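You operate a simulated robot arm through the tools that you are given. There is no shell and no other tool. Be economical: measure what you need, move in short steps, check, and stop when the job is done.

Carry out the task below with a simulated robot arm. There is one attempt and no reset: what you move stays moved.

TASK
Dose the little blue cup as the trial card says; put it back.
Fine: on the thick black ring, under the nozzle, one push of the little green lever a dose, none more; grey swing arm parked again.

It is judged by the outcome, as a careful person would: the job done as asked, and still so three seconds after it is handed in. It fails if anything else is knocked over, pushed out of place, dropped, spilled or broken.

THE ROBOT
A 7-joint arm with a two-finger parallel gripper, fixed in place. Base frame: the origin is at the foot of the arm, x ahead of it, y to its left, z up; the work surface is at about z = 80. Lengths are in cm, angles in rad, forces in N, time in s.
With the tool pointing down near the work surface it reaches from about 24 to 68 cm from the base axis. Its first joint turns from -1.152 to 1.152 rad. Payload 2.4 kg.
Tool frame: the origin (TCP) lies between the finger pads and is the grasp point; the fingertips stand 3 cm ahead of it; z points along the fingers, y is the line along which they close. The gripper opens to 9.4 cm. The fingers are 2.8 cm wide and 1 cm thick; the gripper's body (5 by 9.6 cm) begins 5.5 cm behind the TCP.
Orientation is that of the tool frame in the base frame, as [roll, pitch, yaw] about the fixed x, y, z axes, in that order (R = Rz(yaw) Ry(pitch) Rx(roll)). With the fingers straight down and closing along the base's y, the tool's x points along the base's -x, its y along +y and its z along -z.

THE INTERFACE
- The arm moves only by the tool move_arm. Its argument "deltas" is one flat list of numbers, 7 for each row, row after row: the turn, a rotation vector about the tool's x, y, z in rad, then the shift along the tool's x, y, z in cm, then the opening in per cent of the stroke, from 0 (shut) to 100 (fully open). In form: [ax, ay, az, tx, ty, tz, fingers, ax, ay, az, tx, ty, tz, fingers, ...]. A call has 1 to 12 rows; each row is the pose to reach, as a shift and turn from the pose commanded when the call began, along the tool's axes at that moment. A row lasts 0.2 s, in which the tool goes at most 5 cm and 0.15 rad; a call with a longer step from one row to the next is refused whole, and so is a gripper value outside its range. A pose out of reach is approached as far as the arm can. The call stops where the force on the tool passes 90 N (or 10 N more than at its start, if that is more) or the arm is blocked; 0.2 s more then pass. The fingers move at their own pace (about 15.3 cm/s each) and stop on an object; they squeeze with about 25 N. The grip force told is the motor's: it shows also when the fingers shut on nothing. Time passes only in rows, and 0.2 s behind the last, so rows that repeat a pose let the fingers close. It gives the time, the measured TCP pose, the force on the tool (base axes), the opening and the grip force at its end, in the units of the frame above (readings bear some noise).
- Cameras (640 x 400 px; columns grow to the right, rows downward): "scene" is fixed at [4.48, 48.02, 144.36]; the picture's right is [-0.69, -0.72, 0.00], its down [-0.41, 0.40, -0.82] and it looks along [0.59, -0.57, -0.57] (base axes); focal length 357 px, centre (320, 200). "wrist" rides on the gripper at [-3.7, 0, -5.8] in the tool frame; the picture's right is [0.00, -1.00, 0.00], its down [0.97, 0.00, -0.24] and it looks along [0.24, 0.00, 0.97] (tool axes); focal length 218 px, centre (320, 200).
- get_image(camera): a new picture of that camera. No time passes.
- point_at(camera, pixels): for up to 12 pixels [column, row] of the newest picture of that camera ("zoom" is the newest enlarged one), the place [x, y, z] in the base frame of the surface seen there, good to about 0.2 cm. No time passes.
- close_up(camera, box): a new picture of the part [left, top, right, bottom] of that camera's present view, enlarged. No time passes.
- finish_job(): hands the job in; it is judged then, once.

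Work in short steps. Measure before you move; look again where a grasp or a placing could have gone wrong, and mend it. You have 80 turns and 38 pictures in all, those below and enlarged ones among them. Open the gripper and draw the arm clear of the work before you hand the job in, unless the task says otherwise; then end with one line.

The tools are called after "Call:" by a JSON object that holds its "fn" and its "kwargs". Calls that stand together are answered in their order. move_arm: Moves the arm, as the interface text tells. Its arguments: {"type":"object","properties":{"deltas":{"type":"array"}},"required":["deltas"]} The other tools are called the same way: get_image (camera) takes a picture; point_at (camera, pixels) gives the place of the surface under pixels of a picture; close_up (camera, box) takes an enlarged picture of a part of a camera's view; finish_job () hands the job in.

At the start:

```text
time_s: 0.0
position: [37.28, 3.45, 111.35]
ee_rot: [-3.141, 0.001, 3.141]
ft_force: [-0.1, 0.3, 0.1]
finger_gap: 9.42
finger_force: 0.1
```

scene: 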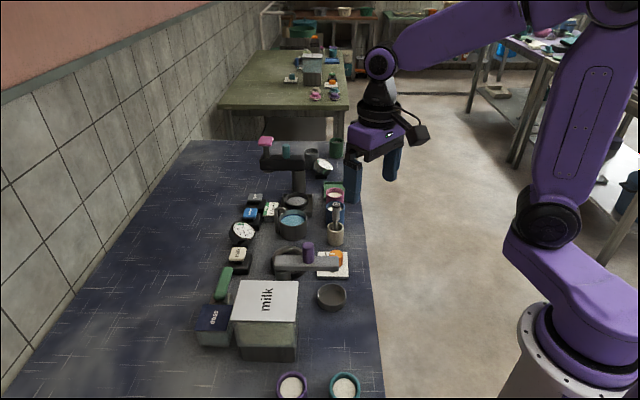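
wrist: 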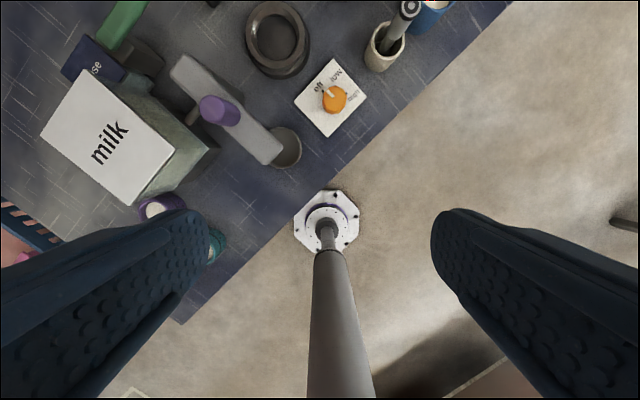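

The scene is crowded around columns 200-360, rows 130-390; I enlarge it to find the blue cup, the card, the ring, the lever and the swing arm.

Call:
{"fn": "close_up", "kwargs": {"camera": "scene", "box": [220, 125, 380, 225]}}

Call:
{"fn": "close_up", "kwargs": {"camera": "scene", "box": [190, 220, 390, 345]}}

```text
4.00 times, centred on (300, 175) of scene
```

zoom: 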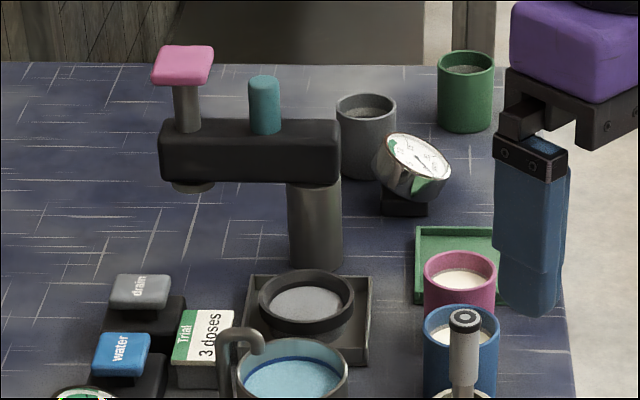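

```text
3.20 times, centred on (290, 282) of scene
```

zoom: 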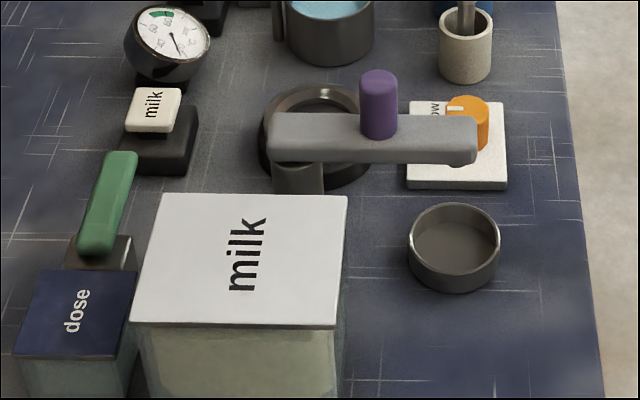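

The card reads "Trial: 3 doses". I measure the grey arm, ring and lever in the newest enlarged picture, and the blue cup and the rest in the scene picture.

Call:
{"fn": "point_at", "kwargs": {"camera": "zoom", "pixels": [[318, 92], [265, 140], [318, 185], [280, 135], [465, 130], [460, 162], [378, 78], [122, 160], [95, 245], [75, 310], [298, 180], [455, 250]]}}

Call:
{"fn": "point_at", "kwargs": {"camera": "scene", "pixels": [[335, 209], [327, 205], [344, 206], [334, 196], [336, 205], [336, 230], [330, 238], [297, 202], [268, 141], [268, 171], [286, 150], [292, 220]]}}

```text
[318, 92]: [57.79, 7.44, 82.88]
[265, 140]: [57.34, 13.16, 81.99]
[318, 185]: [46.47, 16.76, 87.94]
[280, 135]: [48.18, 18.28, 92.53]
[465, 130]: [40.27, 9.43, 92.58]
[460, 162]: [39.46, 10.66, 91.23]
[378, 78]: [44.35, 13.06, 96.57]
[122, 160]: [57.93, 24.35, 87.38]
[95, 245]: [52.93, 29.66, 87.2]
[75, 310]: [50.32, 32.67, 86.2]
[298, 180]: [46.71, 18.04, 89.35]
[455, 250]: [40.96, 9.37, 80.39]
```

```text
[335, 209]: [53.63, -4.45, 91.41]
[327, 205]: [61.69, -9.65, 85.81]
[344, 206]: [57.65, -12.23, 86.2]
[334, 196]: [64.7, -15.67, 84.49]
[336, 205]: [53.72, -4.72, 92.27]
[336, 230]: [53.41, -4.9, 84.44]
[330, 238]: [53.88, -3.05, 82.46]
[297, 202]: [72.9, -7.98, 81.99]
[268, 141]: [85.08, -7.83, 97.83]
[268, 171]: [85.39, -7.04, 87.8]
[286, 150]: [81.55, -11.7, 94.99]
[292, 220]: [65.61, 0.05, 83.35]
```

I move the arm out over the table for a top view: 15 cm ahead, staying high.

Call:
{"fn": "move_arm", "kwargs": {"deltas": [0, 0, 0, -5, 0, 0, 100, 0, 0, 0, -10, 0, 0, 100, 0, 0, 0, -15, 0, 0, 100, 0, 0, 0, -15, 0, 0, 100]}}

Call:
{"fn": "get_image", "kwargs": {"camera": "wrist"}}

```text
time_s: 1.0
position: [52.45, 3.33, 111.36]
ee_rot: [3.141, 0.0, -3.141]
ft_force: [0.1, 0.2, 0.4]
finger_gap: 9.39
finger_force: 0.0
```

```text
33 pictures are left
```

wrist: 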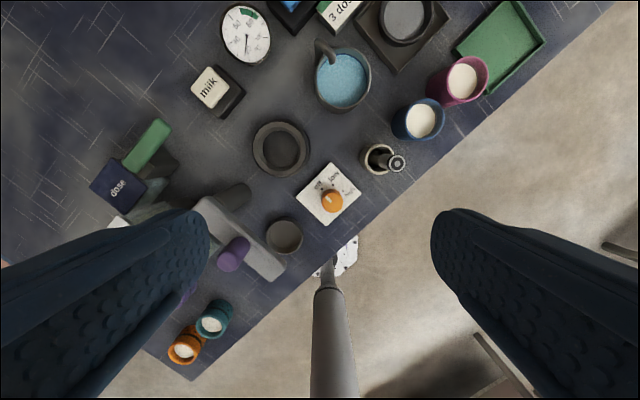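

Good top view: ring at (281,149), blue cup at (418,120), green lever at (148,145), grey arm from (205,205) to (275,270). I measure these.

Call:
{"fn": "point_at", "kwargs": {"camera": "wrist", "pixels": [[253, 149], [309, 149], [281, 121], [281, 176], [281, 150], [404, 122], [443, 120], [424, 102], [421, 121], [155, 125], [130, 165], [147, 146]]}}

Call:
{"fn": "point_at", "kwargs": {"camera": "wrist", "pixels": [[236, 243], [230, 255], [280, 270], [262, 262], [215, 200], [240, 195], [370, 155], [396, 163], [331, 195], [285, 237], [210, 205], [440, 80]]}}

Call:
{"fn": "close_up", "kwargs": {"camera": "wrist", "box": [80, 90, 320, 240]}}

Call:
{"fn": "close_up", "kwargs": {"camera": "wrist", "box": [340, 30, 500, 180]}}

```text
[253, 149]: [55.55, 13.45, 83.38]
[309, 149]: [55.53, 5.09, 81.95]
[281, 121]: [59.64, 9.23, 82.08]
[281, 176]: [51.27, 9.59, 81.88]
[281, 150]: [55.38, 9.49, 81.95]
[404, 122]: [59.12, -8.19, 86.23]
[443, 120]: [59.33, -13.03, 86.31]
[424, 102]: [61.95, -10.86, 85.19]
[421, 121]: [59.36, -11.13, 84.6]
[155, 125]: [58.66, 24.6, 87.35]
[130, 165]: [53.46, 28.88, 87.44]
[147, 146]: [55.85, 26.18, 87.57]
```

```text
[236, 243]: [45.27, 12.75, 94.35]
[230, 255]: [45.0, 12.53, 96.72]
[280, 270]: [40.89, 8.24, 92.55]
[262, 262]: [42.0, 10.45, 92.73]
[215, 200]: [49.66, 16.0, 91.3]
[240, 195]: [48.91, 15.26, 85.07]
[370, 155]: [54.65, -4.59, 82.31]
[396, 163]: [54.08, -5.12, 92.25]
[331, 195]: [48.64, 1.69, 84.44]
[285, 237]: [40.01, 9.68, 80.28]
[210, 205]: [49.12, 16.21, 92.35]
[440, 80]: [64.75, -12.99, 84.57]
```

```text
2.67 times, centred on (200, 165) of wrist
```

zoom: 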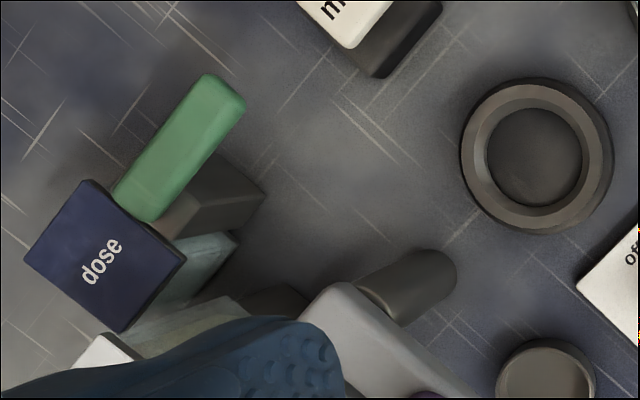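

```text
2.67 times, centred on (420, 105) of wrist
```

zoom: 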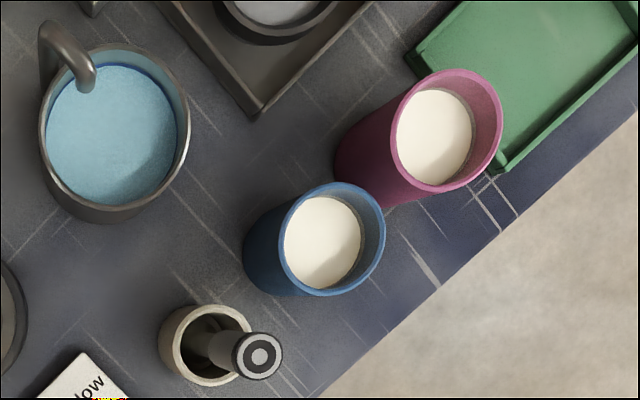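

The ring (centre about 55.4, 9.4) is as far from the grey arm's pivot (about 48.2, 17) as the parked nozzle (about 41, 9). I look closely at the lever and nozzle from the side, and remeasure the ring heights.

Call:
{"fn": "close_up", "kwargs": {"camera": "scene", "box": [190, 235, 270, 350]}}

Call:
{"fn": "close_up", "kwargs": {"camera": "scene", "box": [265, 235, 361, 295]}}

Call:
{"fn": "point_at", "kwargs": {"camera": "wrist", "pixels": [[281, 155], [275, 145], [288, 145], [281, 127], [281, 172], [258, 149], [304, 149], [262, 149], [300, 149], [200, 140], [165, 155], [150, 165]]}}

```text
3.48 times, centred on (230, 292) of scene
```

zoom: 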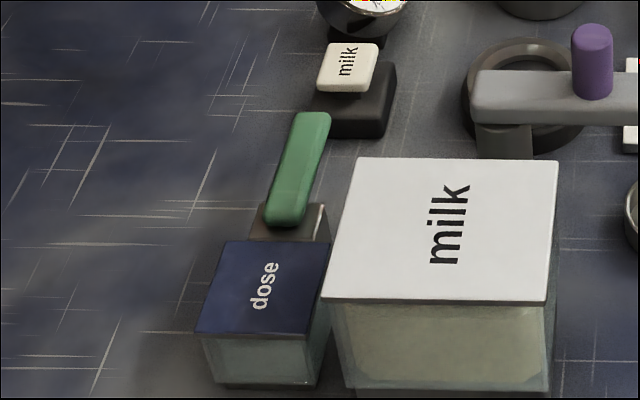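

```text
6.67 times, centred on (313, 265) of scene
```

zoom: 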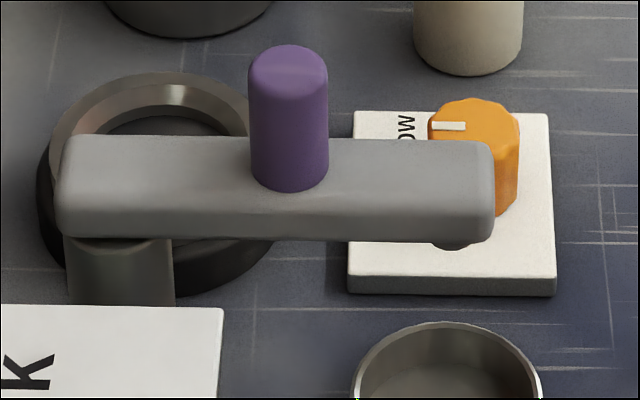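

```text
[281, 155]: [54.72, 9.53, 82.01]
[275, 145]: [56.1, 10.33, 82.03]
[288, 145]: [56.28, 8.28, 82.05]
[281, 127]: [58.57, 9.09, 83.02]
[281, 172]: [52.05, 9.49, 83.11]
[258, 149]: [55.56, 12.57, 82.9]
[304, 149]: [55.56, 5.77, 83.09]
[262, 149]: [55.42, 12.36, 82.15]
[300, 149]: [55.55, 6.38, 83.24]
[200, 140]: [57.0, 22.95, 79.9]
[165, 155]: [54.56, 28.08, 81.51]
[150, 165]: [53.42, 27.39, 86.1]
```

The ring floor is at z 82.0 with a rim near 83.2, centre about (55.5, 9.45). The blue cup's rim centre is about (59.6, -10.7), with the pink cup on the (+1,-1) side and the stick pot on the (-1,+1) side. So I turn the gripper 45° to close along (+1,+1) and hover over the cup.

Call:
{"fn": "move_arm", "kwargs": {"deltas": [0, 0, 0.14, -1.2, -2.4, 0, 80, 0, 0, 0.28, -2.4, -4.8, 0, 80, 0, 0, 0.42, -3.6, -7.2, 0, 80, 0, 0, 0.56, -4.8, -9.6, 0, 80, 0, 0, 0.7, -6, -12, 0, 80, 0, 0, 0.785, -7.1, -14, 0, 80, 0, 0, 0.785, -7.1, -14, 4, 80, 0, 0, 0.785, -7.1, -14, 8, 80, 0, 0, 0.785, -7.1, -14, 12, 80, 0, 0, 0.785, -7.1, -14, 14.4, 80, 0, 0, 0.785, -7.1, -14, 14.4, 80]}}

Call:
{"fn": "get_image", "kwargs": {"camera": "wrist"}}

```text
time_s: 3.4
position: [59.53, -10.2, 96.96]
ee_rot: [3.141, 0.0, 2.356]
ft_force: [0.1, 0.3, 0.1]
finger_gap: 7.53
finger_force: 0.1
```

```text
28 pictures are left
```

wrist: 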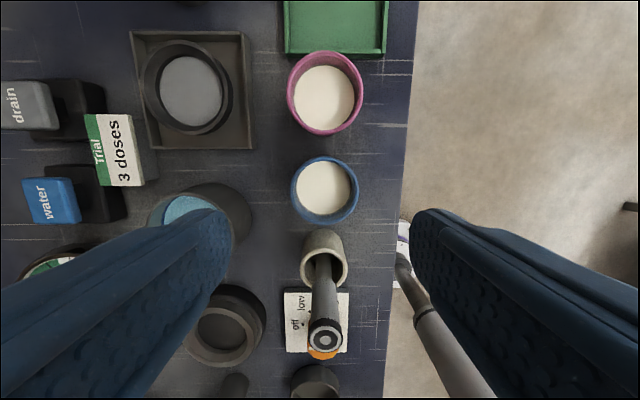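

The blue cup's rim spans columns 291-358 and rows 155-223, so its centre is slightly off the tool axis; I check with points.

Call:
{"fn": "point_at", "kwargs": {"camera": "wrist", "pixels": [[293, 188], [356, 188], [324, 157], [324, 221], [324, 190], [353, 205], [325, 240], [323, 300]]}}

```text
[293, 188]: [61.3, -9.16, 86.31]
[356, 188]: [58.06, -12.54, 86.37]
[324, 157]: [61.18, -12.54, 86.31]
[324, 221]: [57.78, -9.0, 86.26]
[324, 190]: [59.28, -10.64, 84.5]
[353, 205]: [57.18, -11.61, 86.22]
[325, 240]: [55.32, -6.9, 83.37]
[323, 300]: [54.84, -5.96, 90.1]
```

The cup centre is (59.58, -10.81), which is tool offset (-0.46, -0.39). I centre on it, go down to z 85.3 and close.

Call:
{"fn": "move_arm", "kwargs": {"deltas": [0, 0, 0, -0.46, -0.39, 0, 80, 0, 0, 0, -0.46, -0.39, 3, 80, 0, 0, 0, -0.46, -0.39, 6, 80, 0, 0, 0, -0.46, -0.39, 9, 80, 0, 0, 0, -0.46, -0.39, 11, 80, 0, 0, 0, -0.46, -0.39, 11.6, 80, 0, 0, 0, -0.46, -0.39, 11.6, 80, 0, 0, 0, -0.46, -0.39, 11.6, 65, 0, 0, 0, -0.46, -0.39, 11.6, 50, 0, 0, 0, -0.46, -0.39, 11.6, 40, 0, 0, 0, -0.46, -0.39, 11.6, 40]}}

Call:
{"fn": "close_up", "kwargs": {"camera": "wrist", "box": [160, 100, 480, 300]}}

```text
time_s: 5.8
position: [59.46, -11.06, 85.17]
ee_rot: [3.141, 0.001, 2.355]
ft_force: [0.5, 0.0, 0.2]
finger_gap: 5.38
finger_force: 24.8
```

```text
2.00 times, centred on (320, 200) of wrist
```

zoom: 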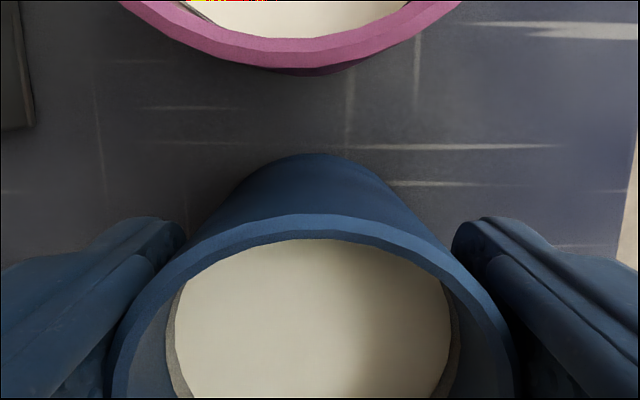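

Grip holds (gap 5.38, 24.8 N). I lift straight up, gently, 13 cm to clear the stick.

Call:
{"fn": "move_arm", "kwargs": {"deltas": [0, 0, 0, 0, 0, -0.4, 40, 0, 0, 0, 0, 0, -1.2, 40, 0, 0, 0, 0, 0, -2.4, 40, 0, 0, 0, 0, 0, -3.8, 40, 0, 0, 0, 0, 0, -5.3, 40, 0, 0, 0, 0, 0, -6.8, 40, 0, 0, 0, 0, 0, -8.3, 40, 0, 0, 0, 0, 0, -9.8, 40, 0, 0, 0, 0, 0, -11.2, 40, 0, 0, 0, 0, 0, -12.3, 40, 0, 0, 0, 0, 0, -12.8, 40, 0, 0, 0, 0, 0, -13, 40]}}

```text
time_s: 8.4
position: [59.48, -11.07, 98.4]
ee_rot: [3.142, 0.001, 2.356]
ft_force: [0.2, 0.2, -1.0]
finger_gap: 5.37
finger_force: 25.0
```

Cup held, bottom at about 93.4. I carry it smoothly level to above the ring at (55.5, 9.4).

Call:
{"fn": "move_arm", "kwargs": {"deltas": [0, 0, 0, 0.52, 0.35, 0, 40, 0, 0, 0, 1.55, 1.05, 0, 40, 0, 0, 0, 3.11, 2.1, 0, 40, 0, 0, 0, 4.84, 3.27, 0, 40, 0, 0, 0, 6.74, 4.55, 0, 40, 0, 0, 0, 8.64, 5.84, 0, 40, 0, 0, 0, 10.53, 7.12, 0, 40, 0, 0, 0, 12.43, 8.4, 0, 40, 0, 0, 0, 14.16, 9.57, 0, 40, 0, 0, 0, 15.72, 10.62, 0, 40, 0, 0, 0, 16.75, 11.32, 0, 40, 0, 0, 0, 17.27, 11.67, 0, 40]}}

Call:
{"fn": "get_image", "kwargs": {"camera": "wrist"}}

Call:
{"fn": "close_up", "kwargs": {"camera": "scene", "box": [240, 150, 400, 250]}}

```text
time_s: 11.0
position: [55.55, 9.41, 98.34]
ee_rot: [3.141, -0.002, 2.356]
ft_force: [0.2, -0.1, -1.7]
finger_gap: 5.35
finger_force: 24.6
```

```text
26 pictures are left
```

wrist: 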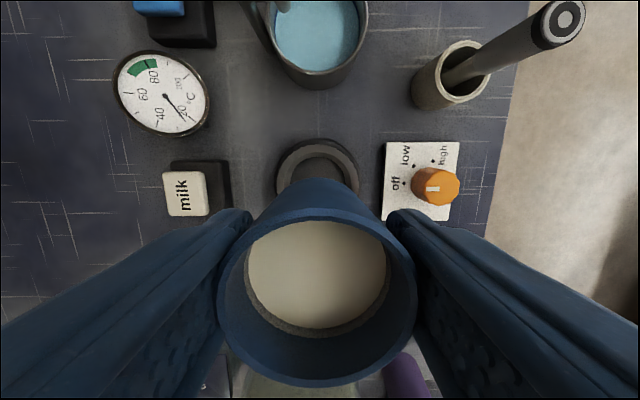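

```text
4.00 times, centred on (320, 200) of scene
```

zoom: 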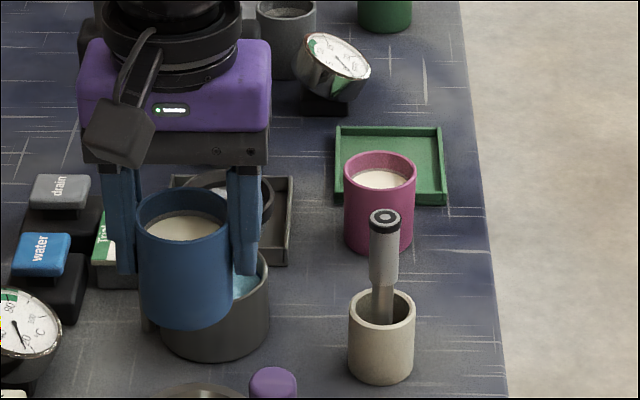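

Cup upright and level. I check the ring's position relative to the tool with points on its visible rim.

Call:
{"fn": "point_at", "kwargs": {"camera": "wrist", "pixels": [[318, 141], [318, 150], [279, 178], [288, 180], [355, 178], [318, 168], [296, 150], [340, 150], [301, 168], [335, 168]]}}

```text
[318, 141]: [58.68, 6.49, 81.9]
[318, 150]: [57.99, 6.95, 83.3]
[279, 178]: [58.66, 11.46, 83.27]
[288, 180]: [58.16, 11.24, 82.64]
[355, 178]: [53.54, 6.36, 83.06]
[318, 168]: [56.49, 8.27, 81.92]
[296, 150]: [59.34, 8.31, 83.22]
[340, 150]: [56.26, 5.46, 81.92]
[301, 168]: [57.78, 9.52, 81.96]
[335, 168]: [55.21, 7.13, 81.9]
```

The ring's centre fits (55.55, 9.45), right under the cup. I lower to just above the floor of the ring.

Call:
{"fn": "move_arm", "kwargs": {"deltas": [0, 0, 0, 0, 0, 0.5, 40, 0, 0, 0, 0, 0, 1.5, 40, 0, 0, 0, 0, 0, 3, 40, 0, 0, 0, 0, 0, 4.5, 40, 0, 0, 0, 0, 0, 6, 40, 0, 0, 0, 0, 0, 7.5, 40, 0, 0, 0, 0, 0, 8.8, 40, 0, 0, 0, 0, 0, 9.6, 40, 0, 0, 0, 0, 0, 10.2, 40, 0, 0, 0, 0, 0, 10.6, 40, 0, 0, 0, 0, 0, 10.9, 40, 0, 0, 0, 0, 0, 10.9, 40]}}

Call:
{"fn": "close_up", "kwargs": {"camera": "scene", "box": [250, 200, 362, 270]}}

```text
time_s: 13.6
position: [55.42, 9.39, 87.52]
ee_rot: [-3.141, -0.001, 2.357]
ft_force: [0.0, -0.8, -1.2]
finger_gap: 5.35
finger_force: 24.9
```

```text
5.71 times, centred on (306, 235) of scene
```

zoom: 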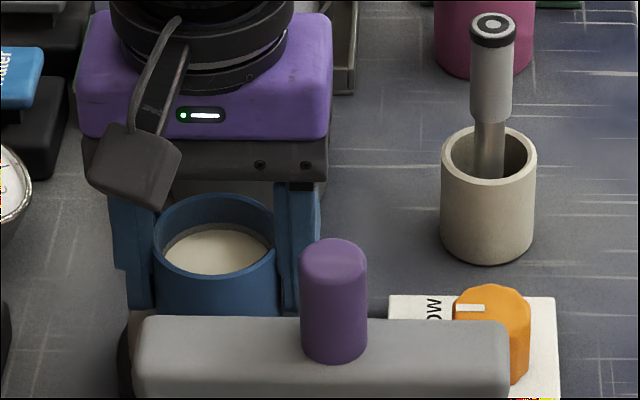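

The cup is just above the ring's floor (TCP 87.5, contact expected near 87.2). I lower the last bit in tiny steps and watch the force.

Call:
{"fn": "move_arm", "kwargs": {"deltas": [0, 0, 0, 0, 0, 0.1, 40, 0, 0, 0, 0, 0, 0.2, 40, 0, 0, 0, 0, 0, 0.3, 40, 0, 0, 0, 0, 0, 0.3, 40]}}

```text
time_s: 14.6
position: [55.46, 9.36, 87.21]
ee_rot: [-3.141, 0.002, 2.356]
ft_force: [-0.7, -1.0, 5.9]
finger_gap: 5.35
finger_force: 25.0
```

Contact felt (z force now +5.9 N). I open gently, then rise straight up.

Call:
{"fn": "move_arm", "kwargs": {"deltas": [0, 0, 0, 0, 0, 0, 55, 0, 0, 0, 0, 0, 0, 60, 0, 0, 0, 0, 0, 0, 70, 0, 0, 0, 0, 0, 0, 75, 0, 0, 0, 0, 0, -0.5, 75, 0, 0, 0, 0, 0, -2, 75, 0, 0, 0, 0, 0, -4.5, 75, 0, 0, 0, 0, 0, -8, 75, 0, 0, 0, 0, 0, -12, 75, 0, 0, 0, 0, 0, -16, 75, 0, 0, 0, 0, 0, -16, 75]}}

Call:
{"fn": "get_image", "kwargs": {"camera": "wrist"}}

```text
time_s: 17.0
position: [55.39, 9.27, 103.16]
ee_rot: [3.141, 0.0, 2.355]
ft_force: [-0.4, -0.1, 0.0]
finger_gap: 7.05
finger_force: 0.1
```

```text
23 pictures are left
```

wrist: 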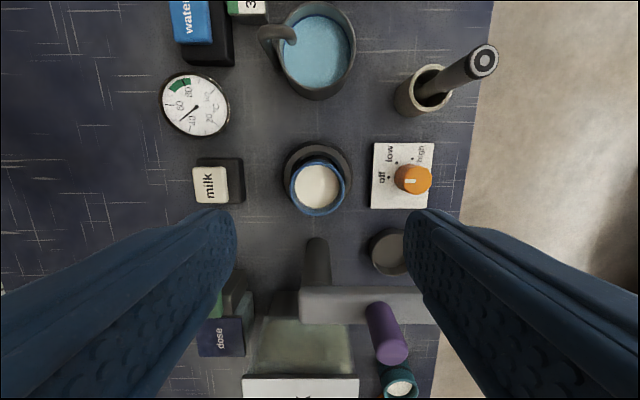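

The cup sits inside the ring. Next the grey arm: I measure its knob (388,347), its post (317,262) and its edges, plus the cup's rim.

Call:
{"fn": "point_at", "kwargs": {"camera": "wrist", "pixels": [[392, 349], [380, 340], [403, 350], [392, 362], [303, 262], [317, 262], [330, 262], [301, 305], [350, 293], [350, 322], [291, 185], [344, 185]]}}

Call:
{"fn": "point_at", "kwargs": {"camera": "wrist", "pixels": [[318, 164], [318, 213], [318, 185], [400, 293], [400, 320], [212, 290], [220, 330], [290, 385], [368, 318], [376, 310], [386, 312], [388, 252]]}}

```text
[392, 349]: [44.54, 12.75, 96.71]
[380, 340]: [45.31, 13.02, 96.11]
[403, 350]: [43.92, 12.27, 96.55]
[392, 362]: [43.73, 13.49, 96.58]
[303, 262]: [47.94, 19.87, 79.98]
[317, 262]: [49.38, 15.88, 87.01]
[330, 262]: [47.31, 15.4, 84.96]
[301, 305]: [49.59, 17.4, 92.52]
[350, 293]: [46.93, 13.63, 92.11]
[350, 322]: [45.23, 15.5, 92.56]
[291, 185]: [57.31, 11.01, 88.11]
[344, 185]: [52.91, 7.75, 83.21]
```

```text
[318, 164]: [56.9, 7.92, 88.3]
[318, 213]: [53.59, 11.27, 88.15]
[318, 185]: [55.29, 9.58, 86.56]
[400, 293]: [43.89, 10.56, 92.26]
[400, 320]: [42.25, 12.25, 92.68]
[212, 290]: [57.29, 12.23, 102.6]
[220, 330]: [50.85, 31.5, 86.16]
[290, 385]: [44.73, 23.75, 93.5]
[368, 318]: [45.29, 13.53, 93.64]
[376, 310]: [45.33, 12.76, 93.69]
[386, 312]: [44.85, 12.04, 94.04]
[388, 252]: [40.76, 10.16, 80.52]
```

The knob is at (44.6, 13.0) with its top at 96.7, the arm's centreline angle is -133.5° and the pivot is about (48.2, 16.9). I hover over the knob with the fingers set to close along base x.

Call:
{"fn": "move_arm", "kwargs": {"deltas": [0, 0, 0.131, 1.7, -0.84, 0, 60, 0, 0, 0.262, 3.4, -1.67, 0, 60, 0, 0, 0.393, 5.1, -2.5, 0, 60, 0, 0, 0.524, 6.8, -3.35, 0, 60, 0, 0, 0.655, 8.5, -4.2, 0, 60, 0, 0, 0.785, 10.25, -5.02, 0, 60, 0, 0, 0.785, 10.25, -5.02, 0, 60]}}

Call:
{"fn": "get_image", "kwargs": {"camera": "wrist"}}

```text
time_s: 18.6
position: [44.81, 13.05, 103.29]
ee_rot: [-3.142, 0.001, 1.568]
ft_force: [-0.3, 0.7, -0.3]
finger_gap: 5.69
finger_force: 0.1
```

```text
22 pictures are left
```

wrist: 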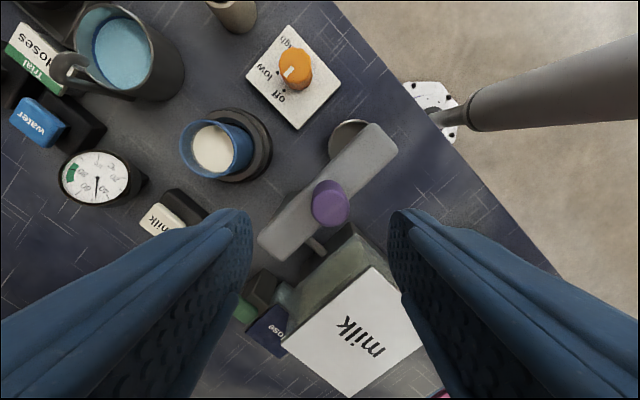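

The knob is at (331,202) in the picture; I measure its top edge.

Call:
{"fn": "point_at", "kwargs": {"camera": "wrist", "pixels": [[313, 200], [348, 200], [331, 183], [331, 221], [331, 201], [291, 250], [275, 225], [370, 155], [352, 140], [390, 160], [267, 252], [385, 130]]}}

```text
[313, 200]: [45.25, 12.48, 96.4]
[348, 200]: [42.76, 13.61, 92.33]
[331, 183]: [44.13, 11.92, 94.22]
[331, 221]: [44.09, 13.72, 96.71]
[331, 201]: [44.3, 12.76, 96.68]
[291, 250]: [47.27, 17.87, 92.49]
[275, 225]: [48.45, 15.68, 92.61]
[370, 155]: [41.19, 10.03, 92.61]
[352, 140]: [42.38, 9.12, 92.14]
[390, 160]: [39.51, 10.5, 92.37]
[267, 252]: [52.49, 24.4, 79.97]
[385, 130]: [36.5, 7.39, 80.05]
```

Knob centre (44.25, 12.75). I centre on it, go down to TCP 96.2 (tips just above the arm's top) and close the fingers loosely around the knob.

Call:
{"fn": "move_arm", "kwargs": {"deltas": [0, 0, 0, -0.3, -0.56, 0, 60, 0, 0, 0, -0.3, -0.56, 3, 60, 0, 0, 0, -0.3, -0.56, 5.5, 60, 0, 0, 0, -0.3, -0.56, 7, 60, 0, 0, 0, -0.3, -0.56, 7, 60, 0, 0, 0, -0.3, -0.56, 7, 45, 0, 0, 0, -0.3, -0.56, 7, 36, 0, 0, 0, -0.3, -0.56, 7, 31, 0, 0, 0, -0.3, -0.56, 7, 31]}}

Call:
{"fn": "close_up", "kwargs": {"camera": "scene", "box": [250, 200, 378, 280]}}

Call:
{"fn": "get_image", "kwargs": {"camera": "wrist"}}

```text
time_s: 20.6
position: [44.18, 12.71, 96.17]
ee_rot: [3.142, 0.0, 1.571]
ft_force: [0.2, -0.5, 0.3]
finger_gap: 2.94
finger_force: 0.0
```

```text
5.00 times, centred on (314, 240) of scene
```

zoom: 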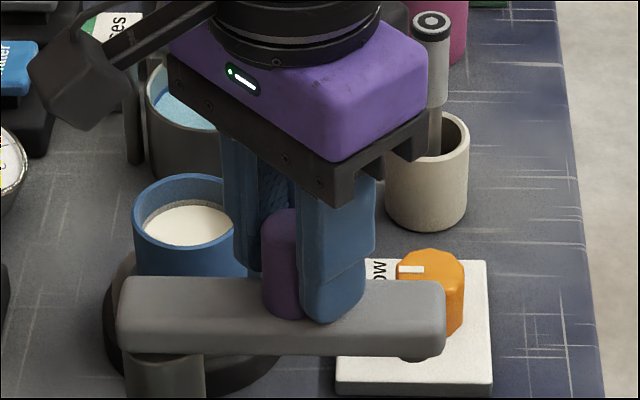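

```text
20 pictures are left
```

wrist: 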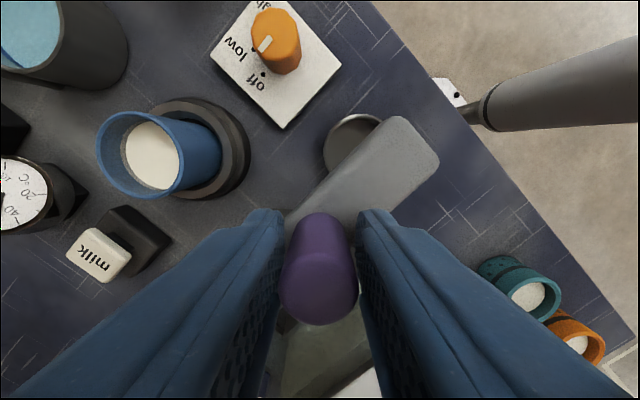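

The knob is caged between the fingers with a small play. I swing it along the first half (44°) of the arc about the pivot.

Call:
{"fn": "move_arm", "kwargs": {"deltas": [0, 0, 0, -0.33, 0.38, 0, 31, 0, 0, 0, -0.62, 0.78, 0, 31, 0, 0, 0, -0.88, 1.21, 0, 31, 0, 0, 0, -1.1, 1.66, 0, 31, 0, 0, 0, -1.28, 2.12, 0, 31, 0, 0, 0, -1.42, 2.6, 0, 31, 0, 0, 0, -1.52, 3.09, 0, 31, 0, 0, 0, -1.57, 3.59, 0, 31, 0, 0, 0, -1.58, 3.99, 0, 31]}}

Call:
{"fn": "get_image", "kwargs": {"camera": "wrist"}}

```text
time_s: 22.6
position: [48.13, 11.05, 96.15]
ee_rot: [-3.14, 0.001, 1.571]
ft_force: [0.1, -0.6, -0.3]
finger_gap: 2.9
finger_force: 0.3
```

```text
19 pictures are left
```

wrist: 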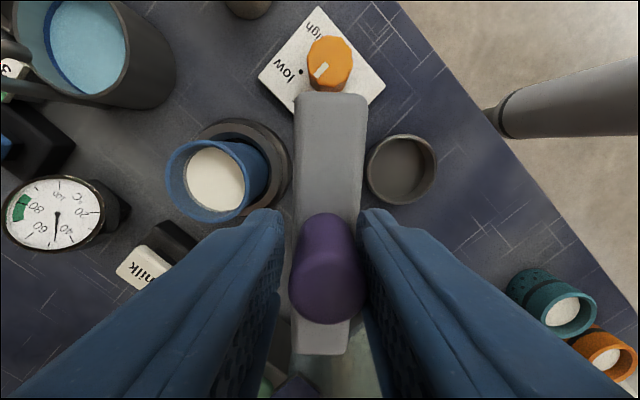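

The arm follows well, now pointing at -90°. I continue along the second part of the arc to about -50° and look.

Call:
{"fn": "move_arm", "kwargs": {"deltas": [0, 0, 0, 0.03, 0.5, 0, 31, 0, 0, 0, 0.09, 0.99, 0, 31, 0, 0, 0, 0.21, 1.48, 0, 31, 0, 0, 0, 0.36, 1.96, 0, 31, 0, 0, 0, 0.55, 2.42, 0, 31, 0, 0, 0, 0.79, 2.86, 0, 31, 0, 0, 0, 1.06, 3.28, 0, 31, 0, 0, 0, 1.37, 3.67, 0, 31]}}

Call:
{"fn": "get_image", "kwargs": {"camera": "wrist"}}

Call:
{"fn": "close_up", "kwargs": {"camera": "scene", "box": [240, 190, 352, 260]}}

```text
time_s: 24.4
position: [51.76, 12.59, 95.94]
ee_rot: [3.141, 0.0, 1.57]
ft_force: [0.6, 0.1, 1.0]
finger_gap: 2.91
finger_force: 0.0
```

```text
18 pictures are left
```

wrist: 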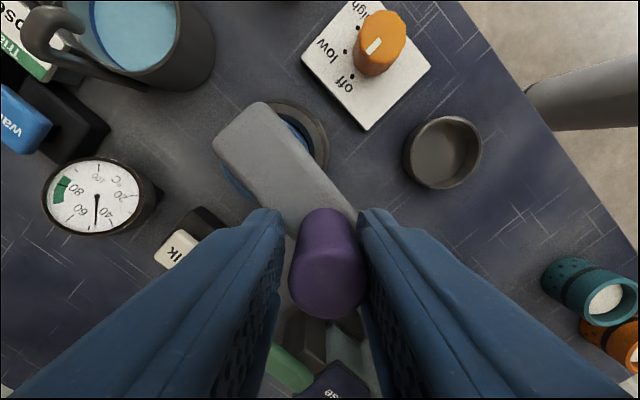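

```text
5.71 times, centred on (296, 225) of scene
```

zoom: 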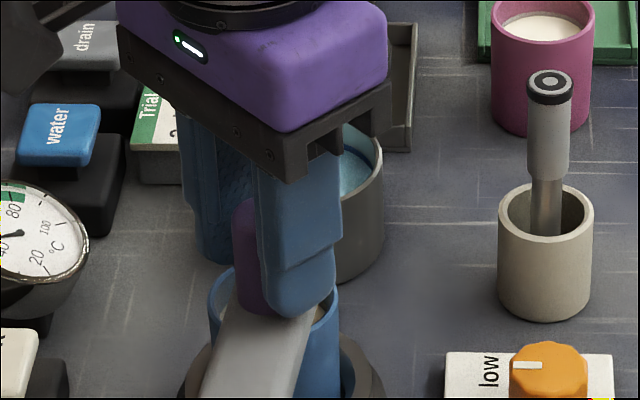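

The arm is now over the cup. I measure its edges to find how far it still has to turn.

Call:
{"fn": "point_at", "kwargs": {"camera": "wrist", "pixels": [[213, 142], [262, 104], [245, 172], [295, 140], [275, 205], [330, 180], [237, 120], [285, 222], [345, 200]]}}

```text
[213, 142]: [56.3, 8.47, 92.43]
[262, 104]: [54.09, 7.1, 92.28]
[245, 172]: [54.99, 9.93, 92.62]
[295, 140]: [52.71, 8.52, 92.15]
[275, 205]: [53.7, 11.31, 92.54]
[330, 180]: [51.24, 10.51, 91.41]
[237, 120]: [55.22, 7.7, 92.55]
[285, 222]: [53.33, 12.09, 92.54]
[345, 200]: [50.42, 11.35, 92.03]
```

The arm is at about -51°; it needs about -45.4°. I push on another 6°.

Call:
{"fn": "move_arm", "kwargs": {"deltas": [0, 0, 0, 0.12, 0.13, 0, 31, 0, 0, 0, 0.24, 0.27, 0, 31, 0, 0, 0, 0.45, 0.48, 0, 31, 0, 0, 0, 0.45, 0.48, 0, 31]}}

Call:
{"fn": "get_image", "kwargs": {"camera": "wrist"}}

```text
time_s: 25.4
position: [52.33, 13.12, 96.17]
ee_rot: [3.141, 0.0, 1.573]
ft_force: [-1.3, 0.1, -0.2]
finger_gap: 3.02
finger_force: 0.3
```

```text
16 pictures are left
```

wrist: 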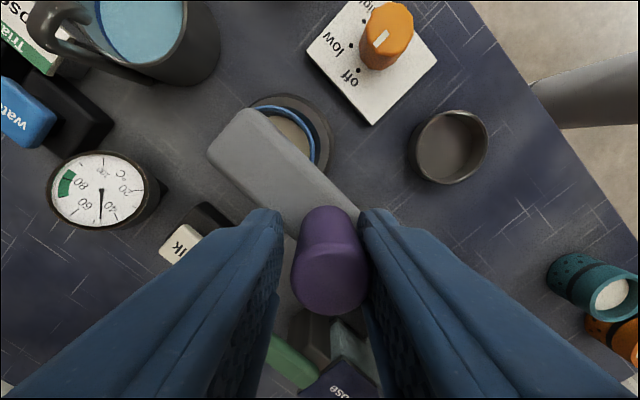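

Call:
{"fn": "point_at", "kwargs": {"camera": "wrist", "pixels": [[208, 150], [253, 109], [245, 181], [290, 143], [277, 209], [325, 175], [228, 128], [290, 224], [345, 195], [310, 130], [318, 150]]}}

```text
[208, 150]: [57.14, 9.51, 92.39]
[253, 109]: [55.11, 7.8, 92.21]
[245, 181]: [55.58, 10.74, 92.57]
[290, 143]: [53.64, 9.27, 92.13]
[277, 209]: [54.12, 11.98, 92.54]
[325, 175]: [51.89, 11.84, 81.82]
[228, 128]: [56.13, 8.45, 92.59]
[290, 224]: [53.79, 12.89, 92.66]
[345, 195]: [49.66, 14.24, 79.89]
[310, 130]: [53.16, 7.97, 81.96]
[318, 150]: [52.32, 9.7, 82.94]
```

The arm is now at about -46.5°, with the nozzle about (55.4, 9.3) over the cup's centre (55.4, 9.5). I nudge it 1° more, then open the fingers and rise straight up.

Call:
{"fn": "move_arm", "kwargs": {"deltas": [0, 0, 0, 0.08, 0.08, 0, 31, 0, 0, 0, 0.08, 0.08, 0, 31, 0, 0, 0, 0.0, -0.1, 0, 40, 0, 0, 0, 0.0, -0.1, 0, 50, 0, 0, 0, 0.0, -0.1, -2, 50, 0, 0, 0, 0.0, -0.1, -5, 50, 0, 0, 0, 0.0, -0.1, -8, 50, 0, 0, 0, 0.0, -0.1, -8, 50]}}

Call:
{"fn": "get_image", "kwargs": {"camera": "wrist"}}

```text
time_s: 27.2
position: [52.06, 12.98, 104.32]
ee_rot: [-3.141, -0.001, 1.571]
ft_force: [-0.3, -0.5, 1.0]
finger_gap: 4.71
finger_force: 0.0
```

```text
15 pictures are left
```

wrist: 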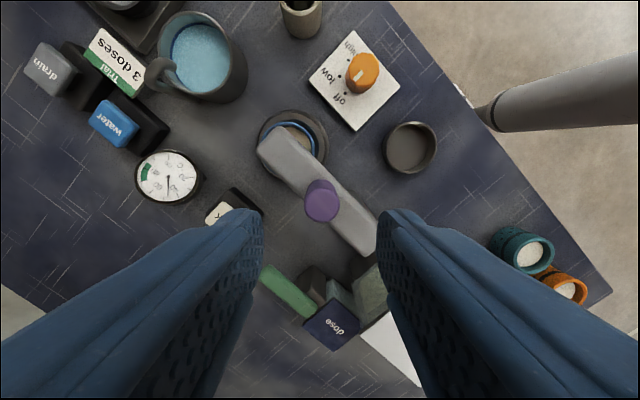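

The arm stands over the cup, free of the gripper. Now I go above the lever's free end (58.0, 25.1) with the fingers shut, tips at z 89.5.

Call:
{"fn": "move_arm", "kwargs": {"deltas": [0, 0, 0, 3, 1.5, 0, 30, 0, 0, 0, 6, 3, 0, 10, 0, 0, 0, 9, 4.5, 0, 0, 0, 0, 0, 12.1, 5.94, 0, 0, 0, 0, 0, 12.1, 5.94, 4, 0, 0, 0, 0, 12.1, 5.94, 8, 0, 0, 0, 0, 12.1, 5.94, 11, 0, 0, 0, 0, 12.1, 5.94, 11.8, 0, 0, 0, 0, 12.1, 5.94, 11.8, 0]}}

Call:
{"fn": "close_up", "kwargs": {"camera": "scene", "box": [190, 205, 318, 285]}}

Call:
{"fn": "get_image", "kwargs": {"camera": "wrist"}}

```text
time_s: 29.2
position: [58.12, 24.96, 92.18]
ee_rot: [-3.142, 0.0, 1.571]
ft_force: [-0.5, -0.2, 0.0]
finger_gap: 0.01
finger_force: 25.4
```

```text
5.00 times, centred on (254, 245) of scene
```

zoom: 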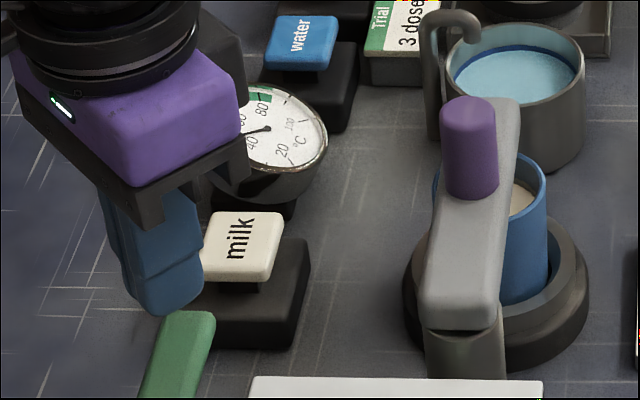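

```text
13 pictures are left
```

wrist: 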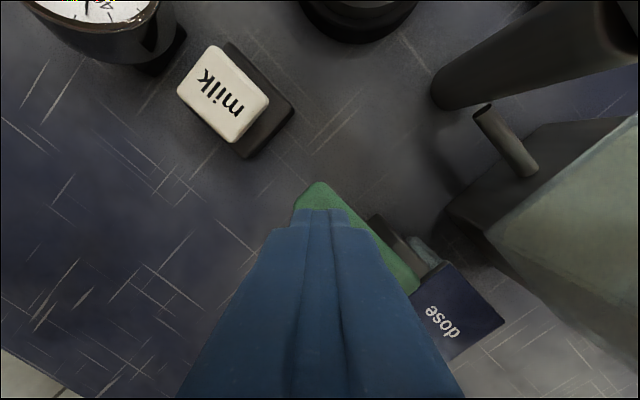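

The fingers stand over the lever's free end, tips at about 89.2 and lever top at 87.4. I press down in small steps and watch the force.

Call:
{"fn": "move_arm", "kwargs": {"deltas": [0, 0, 0, 0, 0, 1, 0, 0, 0, 0, 0, 0, 1.6, 0, 0, 0, 0, 0, 0, 2.0, 0, 0, 0, 0, 0, 0, 2.4, 0]}}

```text
time_s: 30.2
position: [58.14, 25.02, 90.01]
ee_rot: [3.141, 0.0, 1.57]
ft_force: [1.1, 1.2, 2.1]
finger_gap: 0.0
finger_force: 25.6
```

Light contact (2 N). I continue down 1 cm.

Call:
{"fn": "move_arm", "kwargs": {"deltas": [0, 0, 0, 0, 0, 0.3, 0, 0, 0, 0, 0, 0, 0.6, 0, 0, 0, 0, 0, 0, 0.9, 0, 0, 0, 0, 0, 0, 1.2, 0]}}

Call:
{"fn": "close_up", "kwargs": {"camera": "scene", "box": [190, 205, 318, 285]}}

```text
time_s: 31.2
position: [58.13, 25.18, 88.77]
ee_rot: [3.139, -0.001, 1.572]
ft_force: [-3.1, -1.1, 4.7]
finger_gap: 0.01
finger_force: 25.8
```

```text
5.00 times, centred on (254, 245) of scene
```

zoom: 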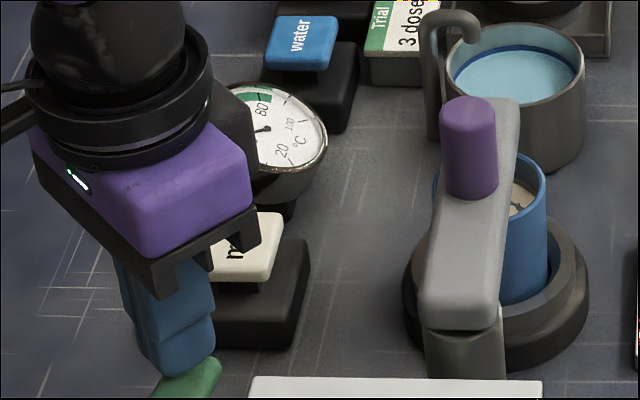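

The lever's end has gone down, and a dark streak shows in the cup at zoom (525,205). I look closer while holding.

Call:
{"fn": "close_up", "kwargs": {"camera": "scene", "box": [322, 230, 370, 260]}}

Call:
{"fn": "close_up", "kwargs": {"camera": "scene", "box": [270, 230, 310, 255]}}

```text
13.33 times, centred on (346, 245) of scene
```

zoom: 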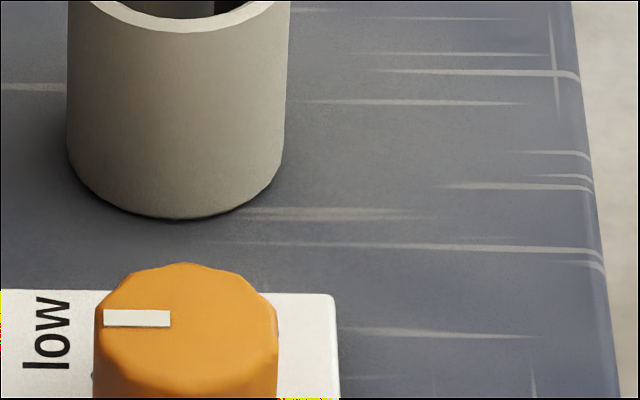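

```text
16.00 times, centred on (290, 242) of scene
```

zoom: 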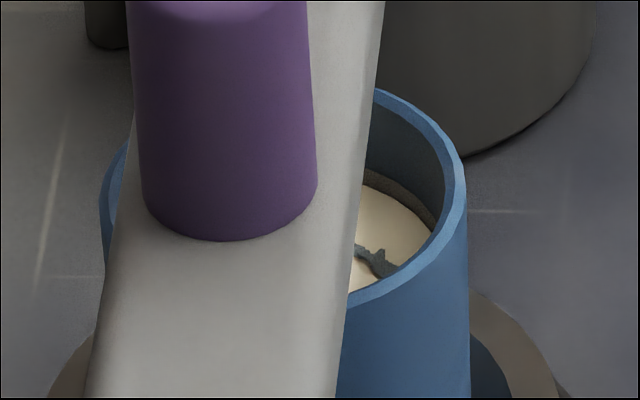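

A dose has fallen into the cup, so this depth works. I release fully and wait, then look once at whether the lever has sprung back.

Call:
{"fn": "move_arm", "kwargs": {"deltas": [0, 0, 0, 0, 0, -0.6, 0, 0, 0, 0, 0, 0, -1.2, 0, 0, 0, 0, 0, 0, -2.4, 0, 0, 0, 0, 0, 0, -3.6, 0, 0, 0, 0, 0, 0, -3.6, 0, 0, 0, 0, 0, 0, -3.6, 0, 0, 0, 0, 0, 0, -3.6, 0]}}

Call:
{"fn": "close_up", "kwargs": {"camera": "scene", "box": [200, 225, 312, 295]}}

```text
time_s: 32.8
position: [58.15, 25.03, 92.47]
ee_rot: [-3.141, -0.001, 1.572]
ft_force: [-0.7, 0.0, 0.3]
finger_gap: 0.0
finger_force: 25.1
```

```text
5.71 times, centred on (256, 260) of scene
```

zoom: 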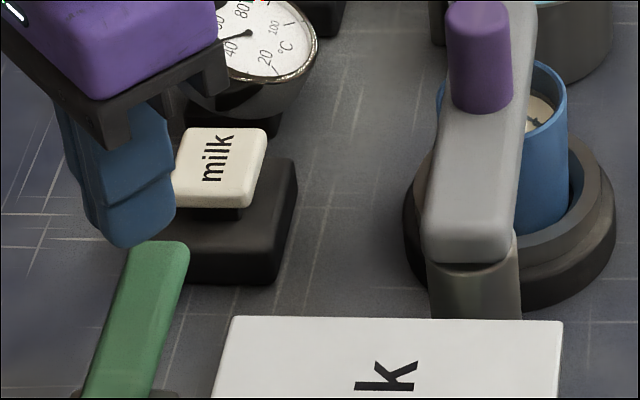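

The lever is back up. Second push, same depth, held briefly, then released.

Call:
{"fn": "move_arm", "kwargs": {"deltas": [0, 0, 0, 0, 0, 1, 0, 0, 0, 0, 0, 0, 1.8, 0, 0, 0, 0, 0, 0, 2.4, 0, 0, 0, 0, 0, 0, 3.0, 0, 0, 0, 0, 0, 0, 3.6, 0, 0, 0, 0, 0, 0, 3.6, 0, 0, 0, 0, 0, 0, 3.6, 0]}}

Call:
{"fn": "close_up", "kwargs": {"camera": "scene", "box": [270, 230, 310, 255]}}

```text
time_s: 34.4
position: [58.2, 25.18, 88.83]
ee_rot: [3.14, -0.001, 1.573]
ft_force: [0.1, 1.4, 2.6]
finger_gap: 0.0
finger_force: 24.8
```

```text
16.00 times, centred on (290, 242) of scene
```

zoom: 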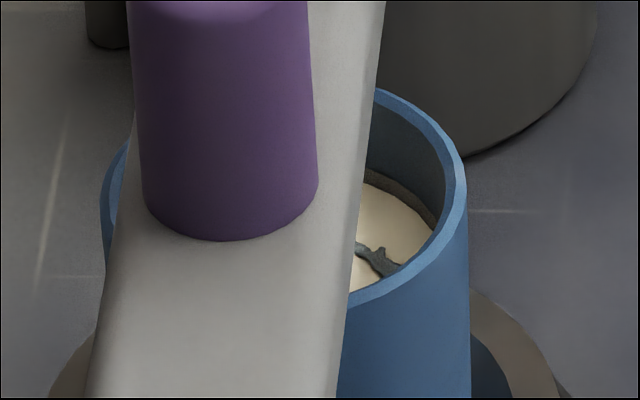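

The mark looks a little larger. I release, let it settle, and compare again before the third push.

Call:
{"fn": "move_arm", "kwargs": {"deltas": [0, 0, 0, 0, 0, -0.6, 0, 0, 0, 0, 0, 0, -1.2, 0, 0, 0, 0, 0, 0, -2.4, 0, 0, 0, 0, 0, 0, -3.6, 0, 0, 0, 0, 0, 0, -3.6, 0, 0, 0, 0, 0, 0, -3.6, 0, 0, 0, 0, 0, 0, -3.6, 0]}}

Call:
{"fn": "close_up", "kwargs": {"camera": "scene", "box": [290, 238, 302, 250]}}

```text
time_s: 36.0
position: [58.2, 25.01, 92.55]
ee_rot: [-3.141, 0.0, 1.569]
ft_force: [-0.3, 0.0, 0.2]
finger_gap: 0.02
finger_force: 24.8
```

```text
16.00 times, centred on (296, 244) of scene
```

zoom: 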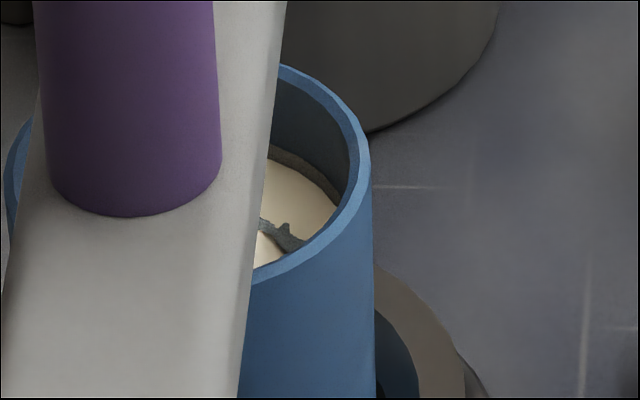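

The mark changed slightly after the second push as well. Third and last push, then release.

Call:
{"fn": "move_arm", "kwargs": {"deltas": [0, 0, 0, 0, 0, 1, 0, 0, 0, 0, 0, 0, 1.8, 0, 0, 0, 0, 0, 0, 2.4, 0, 0, 0, 0, 0, 0, 3.0, 0, 0, 0, 0, 0, 0, 3.6, 0, 0, 0, 0, 0, 0, 3.6, 0, 0, 0, 0, 0, 0, 3.6, 0]}}

Call:
{"fn": "close_up", "kwargs": {"camera": "scene", "box": [270, 230, 310, 255]}}

```text
time_s: 37.6
position: [58.14, 25.11, 88.8]
ee_rot: [-3.141, 0.001, 1.57]
ft_force: [2.4, -2.9, 2.3]
finger_gap: 0.01
finger_force: 25.3
```

```text
16.00 times, centred on (290, 242) of scene
```

zoom: 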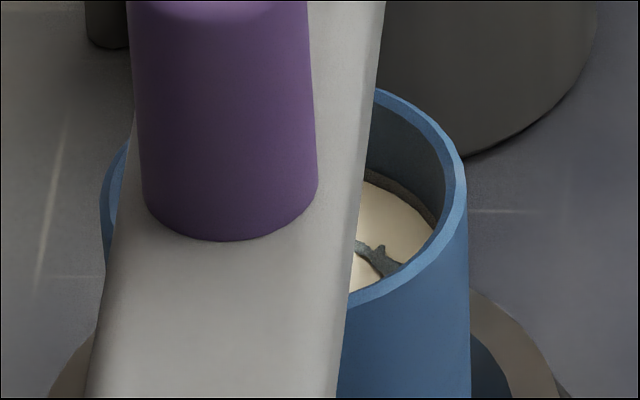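

The streak and surface crept up again. I release and rise, then go back above the knob with the fingers half open.

Call:
{"fn": "move_arm", "kwargs": {"deltas": [0, 0, 0, 0, 0, -0.6, 0, 0, 0, 0, 0, 0, -1.2, 0, 0, 0, 0, 0, 0, -3.6, 0, 0, 0, 0, 0, 0, -8, 0, 0, 0, 0, 0, 0, -12, 10, 0, 0, 0, 0, 0, -15.4, 30, 0, 0, 0, -3, -1.5, -15.4, 50, 0, 0, 0, -6, -3, -15.4, 50, 0, 0, 0, -9, -4.5, -15.4, 50, 0, 0, 0, -12.1, -5.94, -15.4, 50, 0, 0, 0, -12.1, -5.94, -15.4, 50]}}

Call:
{"fn": "get_image", "kwargs": {"camera": "wrist"}}

```text
time_s: 40.0
position: [52.02, 12.79, 104.2]
ee_rot: [-3.14, -0.002, 1.573]
ft_force: [0.6, 0.2, -0.7]
finger_gap: 4.71
finger_force: 0.0
```

```text
5 pictures are left
```

wrist: 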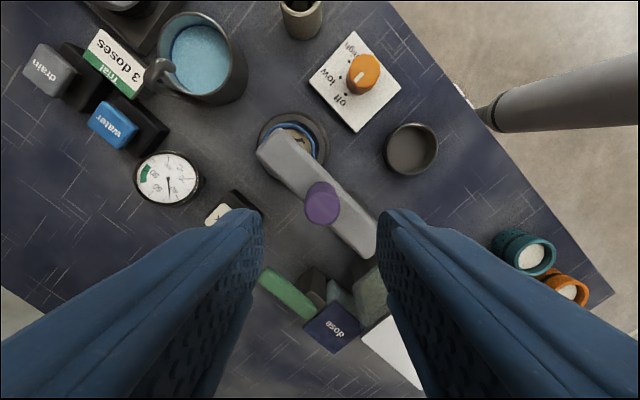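

Same pose as when I left the knob. I go down and cage it again.

Call:
{"fn": "move_arm", "kwargs": {"deltas": [0, 0, 0, 0, 0.1, 3, 50, 0, 0, 0, 0, 0.1, 6, 50, 0, 0, 0, 0, 0.1, 8, 50, 0, 0, 0, 0, 0.1, 8, 45, 0, 0, 0, 0, 0.1, 8, 38, 0, 0, 0, 0, 0.1, 8, 31, 0, 0, 0, 0, 0.1, 8, 31]}}

```text
time_s: 41.6
position: [52.21, 12.89, 96.13]
ee_rot: [3.141, -0.002, 1.571]
ft_force: [0.0, -0.8, -0.3]
finger_gap: 2.92
finger_force: 0.1
```

Caged (gap 2.92, no force). I swing back along the arc's first half.

Call:
{"fn": "move_arm", "kwargs": {"deltas": [0, 0, 0, -0.36, -0.24, 0, 31, 0, 0, 0, -0.67, -0.63, 0, 31, 0, 0, 0, -0.94, -1.05, 0, 31, 0, 0, 0, -1.18, -1.49, 0, 31, 0, 0, 0, -1.37, -1.95, 0, 31, 0, 0, 0, -1.52, -2.43, 0, 31, 0, 0, 0, -1.64, -2.92, 0, 31, 0, 0, 0, -1.7, -3.41, 0, 31, 0, 0, 0, -1.73, -3.91, 0, 31]}}

```text
time_s: 43.6
position: [48.41, 11.22, 96.18]
ee_rot: [3.142, 0.0, 1.573]
ft_force: [0.4, 0.1, 0.2]
finger_gap: 2.92
finger_force: 0.1
```

Smooth so far. I complete the arc to the parked place, and there close the fingers on the knob to centre it.

Call:
{"fn": "move_arm", "kwargs": {"deltas": [0, 0, 0, -0.02, -0.46, 0, 31, 0, 0, 0, 0.03, -0.96, 0, 31, 0, 0, 0, 0.13, -1.45, 0, 31, 0, 0, 0, 0.27, -1.93, 0, 31, 0, 0, 0, 0.45, -2.39, 0, 31, 0, 0, 0, 0.67, -2.84, 0, 31, 0, 0, 0, 0.93, -3.27, 0, 31, 0, 0, 0, 1.22, -3.67, 0, 31, 0, 0, 0, 1.55, -4.05, 0, 31, 0, 0, 0, 1.55, -4.05, 0, 24, 0, 0, 0, 1.55, -4.05, 0, 20, 0, 0, 0, 1.55, -4.05, 0, 20]}}

```text
time_s: 46.2
position: [44.23, 12.93, 96.13]
ee_rot: [3.142, 0.0, 1.572]
ft_force: [0.6, 2.9, 1.1]
finger_gap: 2.36
finger_force: 44.8
```

The knob is gripped at the parked place (gap 2.36). I open, rise and compare with the first parked measurements.

Call:
{"fn": "move_arm", "kwargs": {"deltas": [0, 0, 0, 0, 0, 0, 35, 0, 0, 0, 0, 0, 0, 50, 0, 0, 0, 0, 0, -0.5, 60, 0, 0, 0, 0, 0, -3, 60, 0, 0, 0, 0, 0.56, -7.1, 60, 0, 0, 0, 0, 0.56, -7.1, 60]}}

Call:
{"fn": "get_image", "kwargs": {"camera": "wrist"}}

Call:
{"fn": "point_at", "kwargs": {"camera": "wrist", "pixels": [[331, 201], [291, 250], [275, 225], [370, 155], [352, 140], [390, 160], [340, 250], [206, 148], [235, 148], [221, 132], [221, 170]]}}

```text
time_s: 47.6
position: [44.98, 13.06, 103.15]
ee_rot: [3.141, 0.0, 1.57]
ft_force: [0.4, 0.1, 0.9]
finger_gap: 5.6
finger_force: 0.1
```

```text
4 pictures are left
```

wrist: 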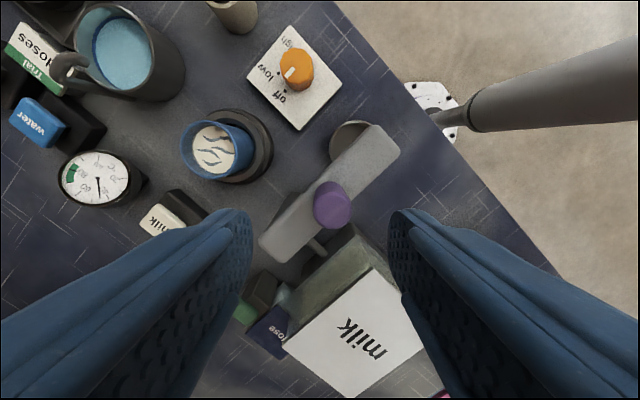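

```text
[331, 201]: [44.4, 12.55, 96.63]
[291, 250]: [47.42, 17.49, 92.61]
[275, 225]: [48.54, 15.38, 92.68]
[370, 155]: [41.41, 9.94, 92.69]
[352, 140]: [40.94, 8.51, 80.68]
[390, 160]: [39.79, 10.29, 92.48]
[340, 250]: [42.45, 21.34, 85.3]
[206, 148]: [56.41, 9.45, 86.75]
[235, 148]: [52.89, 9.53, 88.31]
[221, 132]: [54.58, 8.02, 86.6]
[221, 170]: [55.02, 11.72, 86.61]
```

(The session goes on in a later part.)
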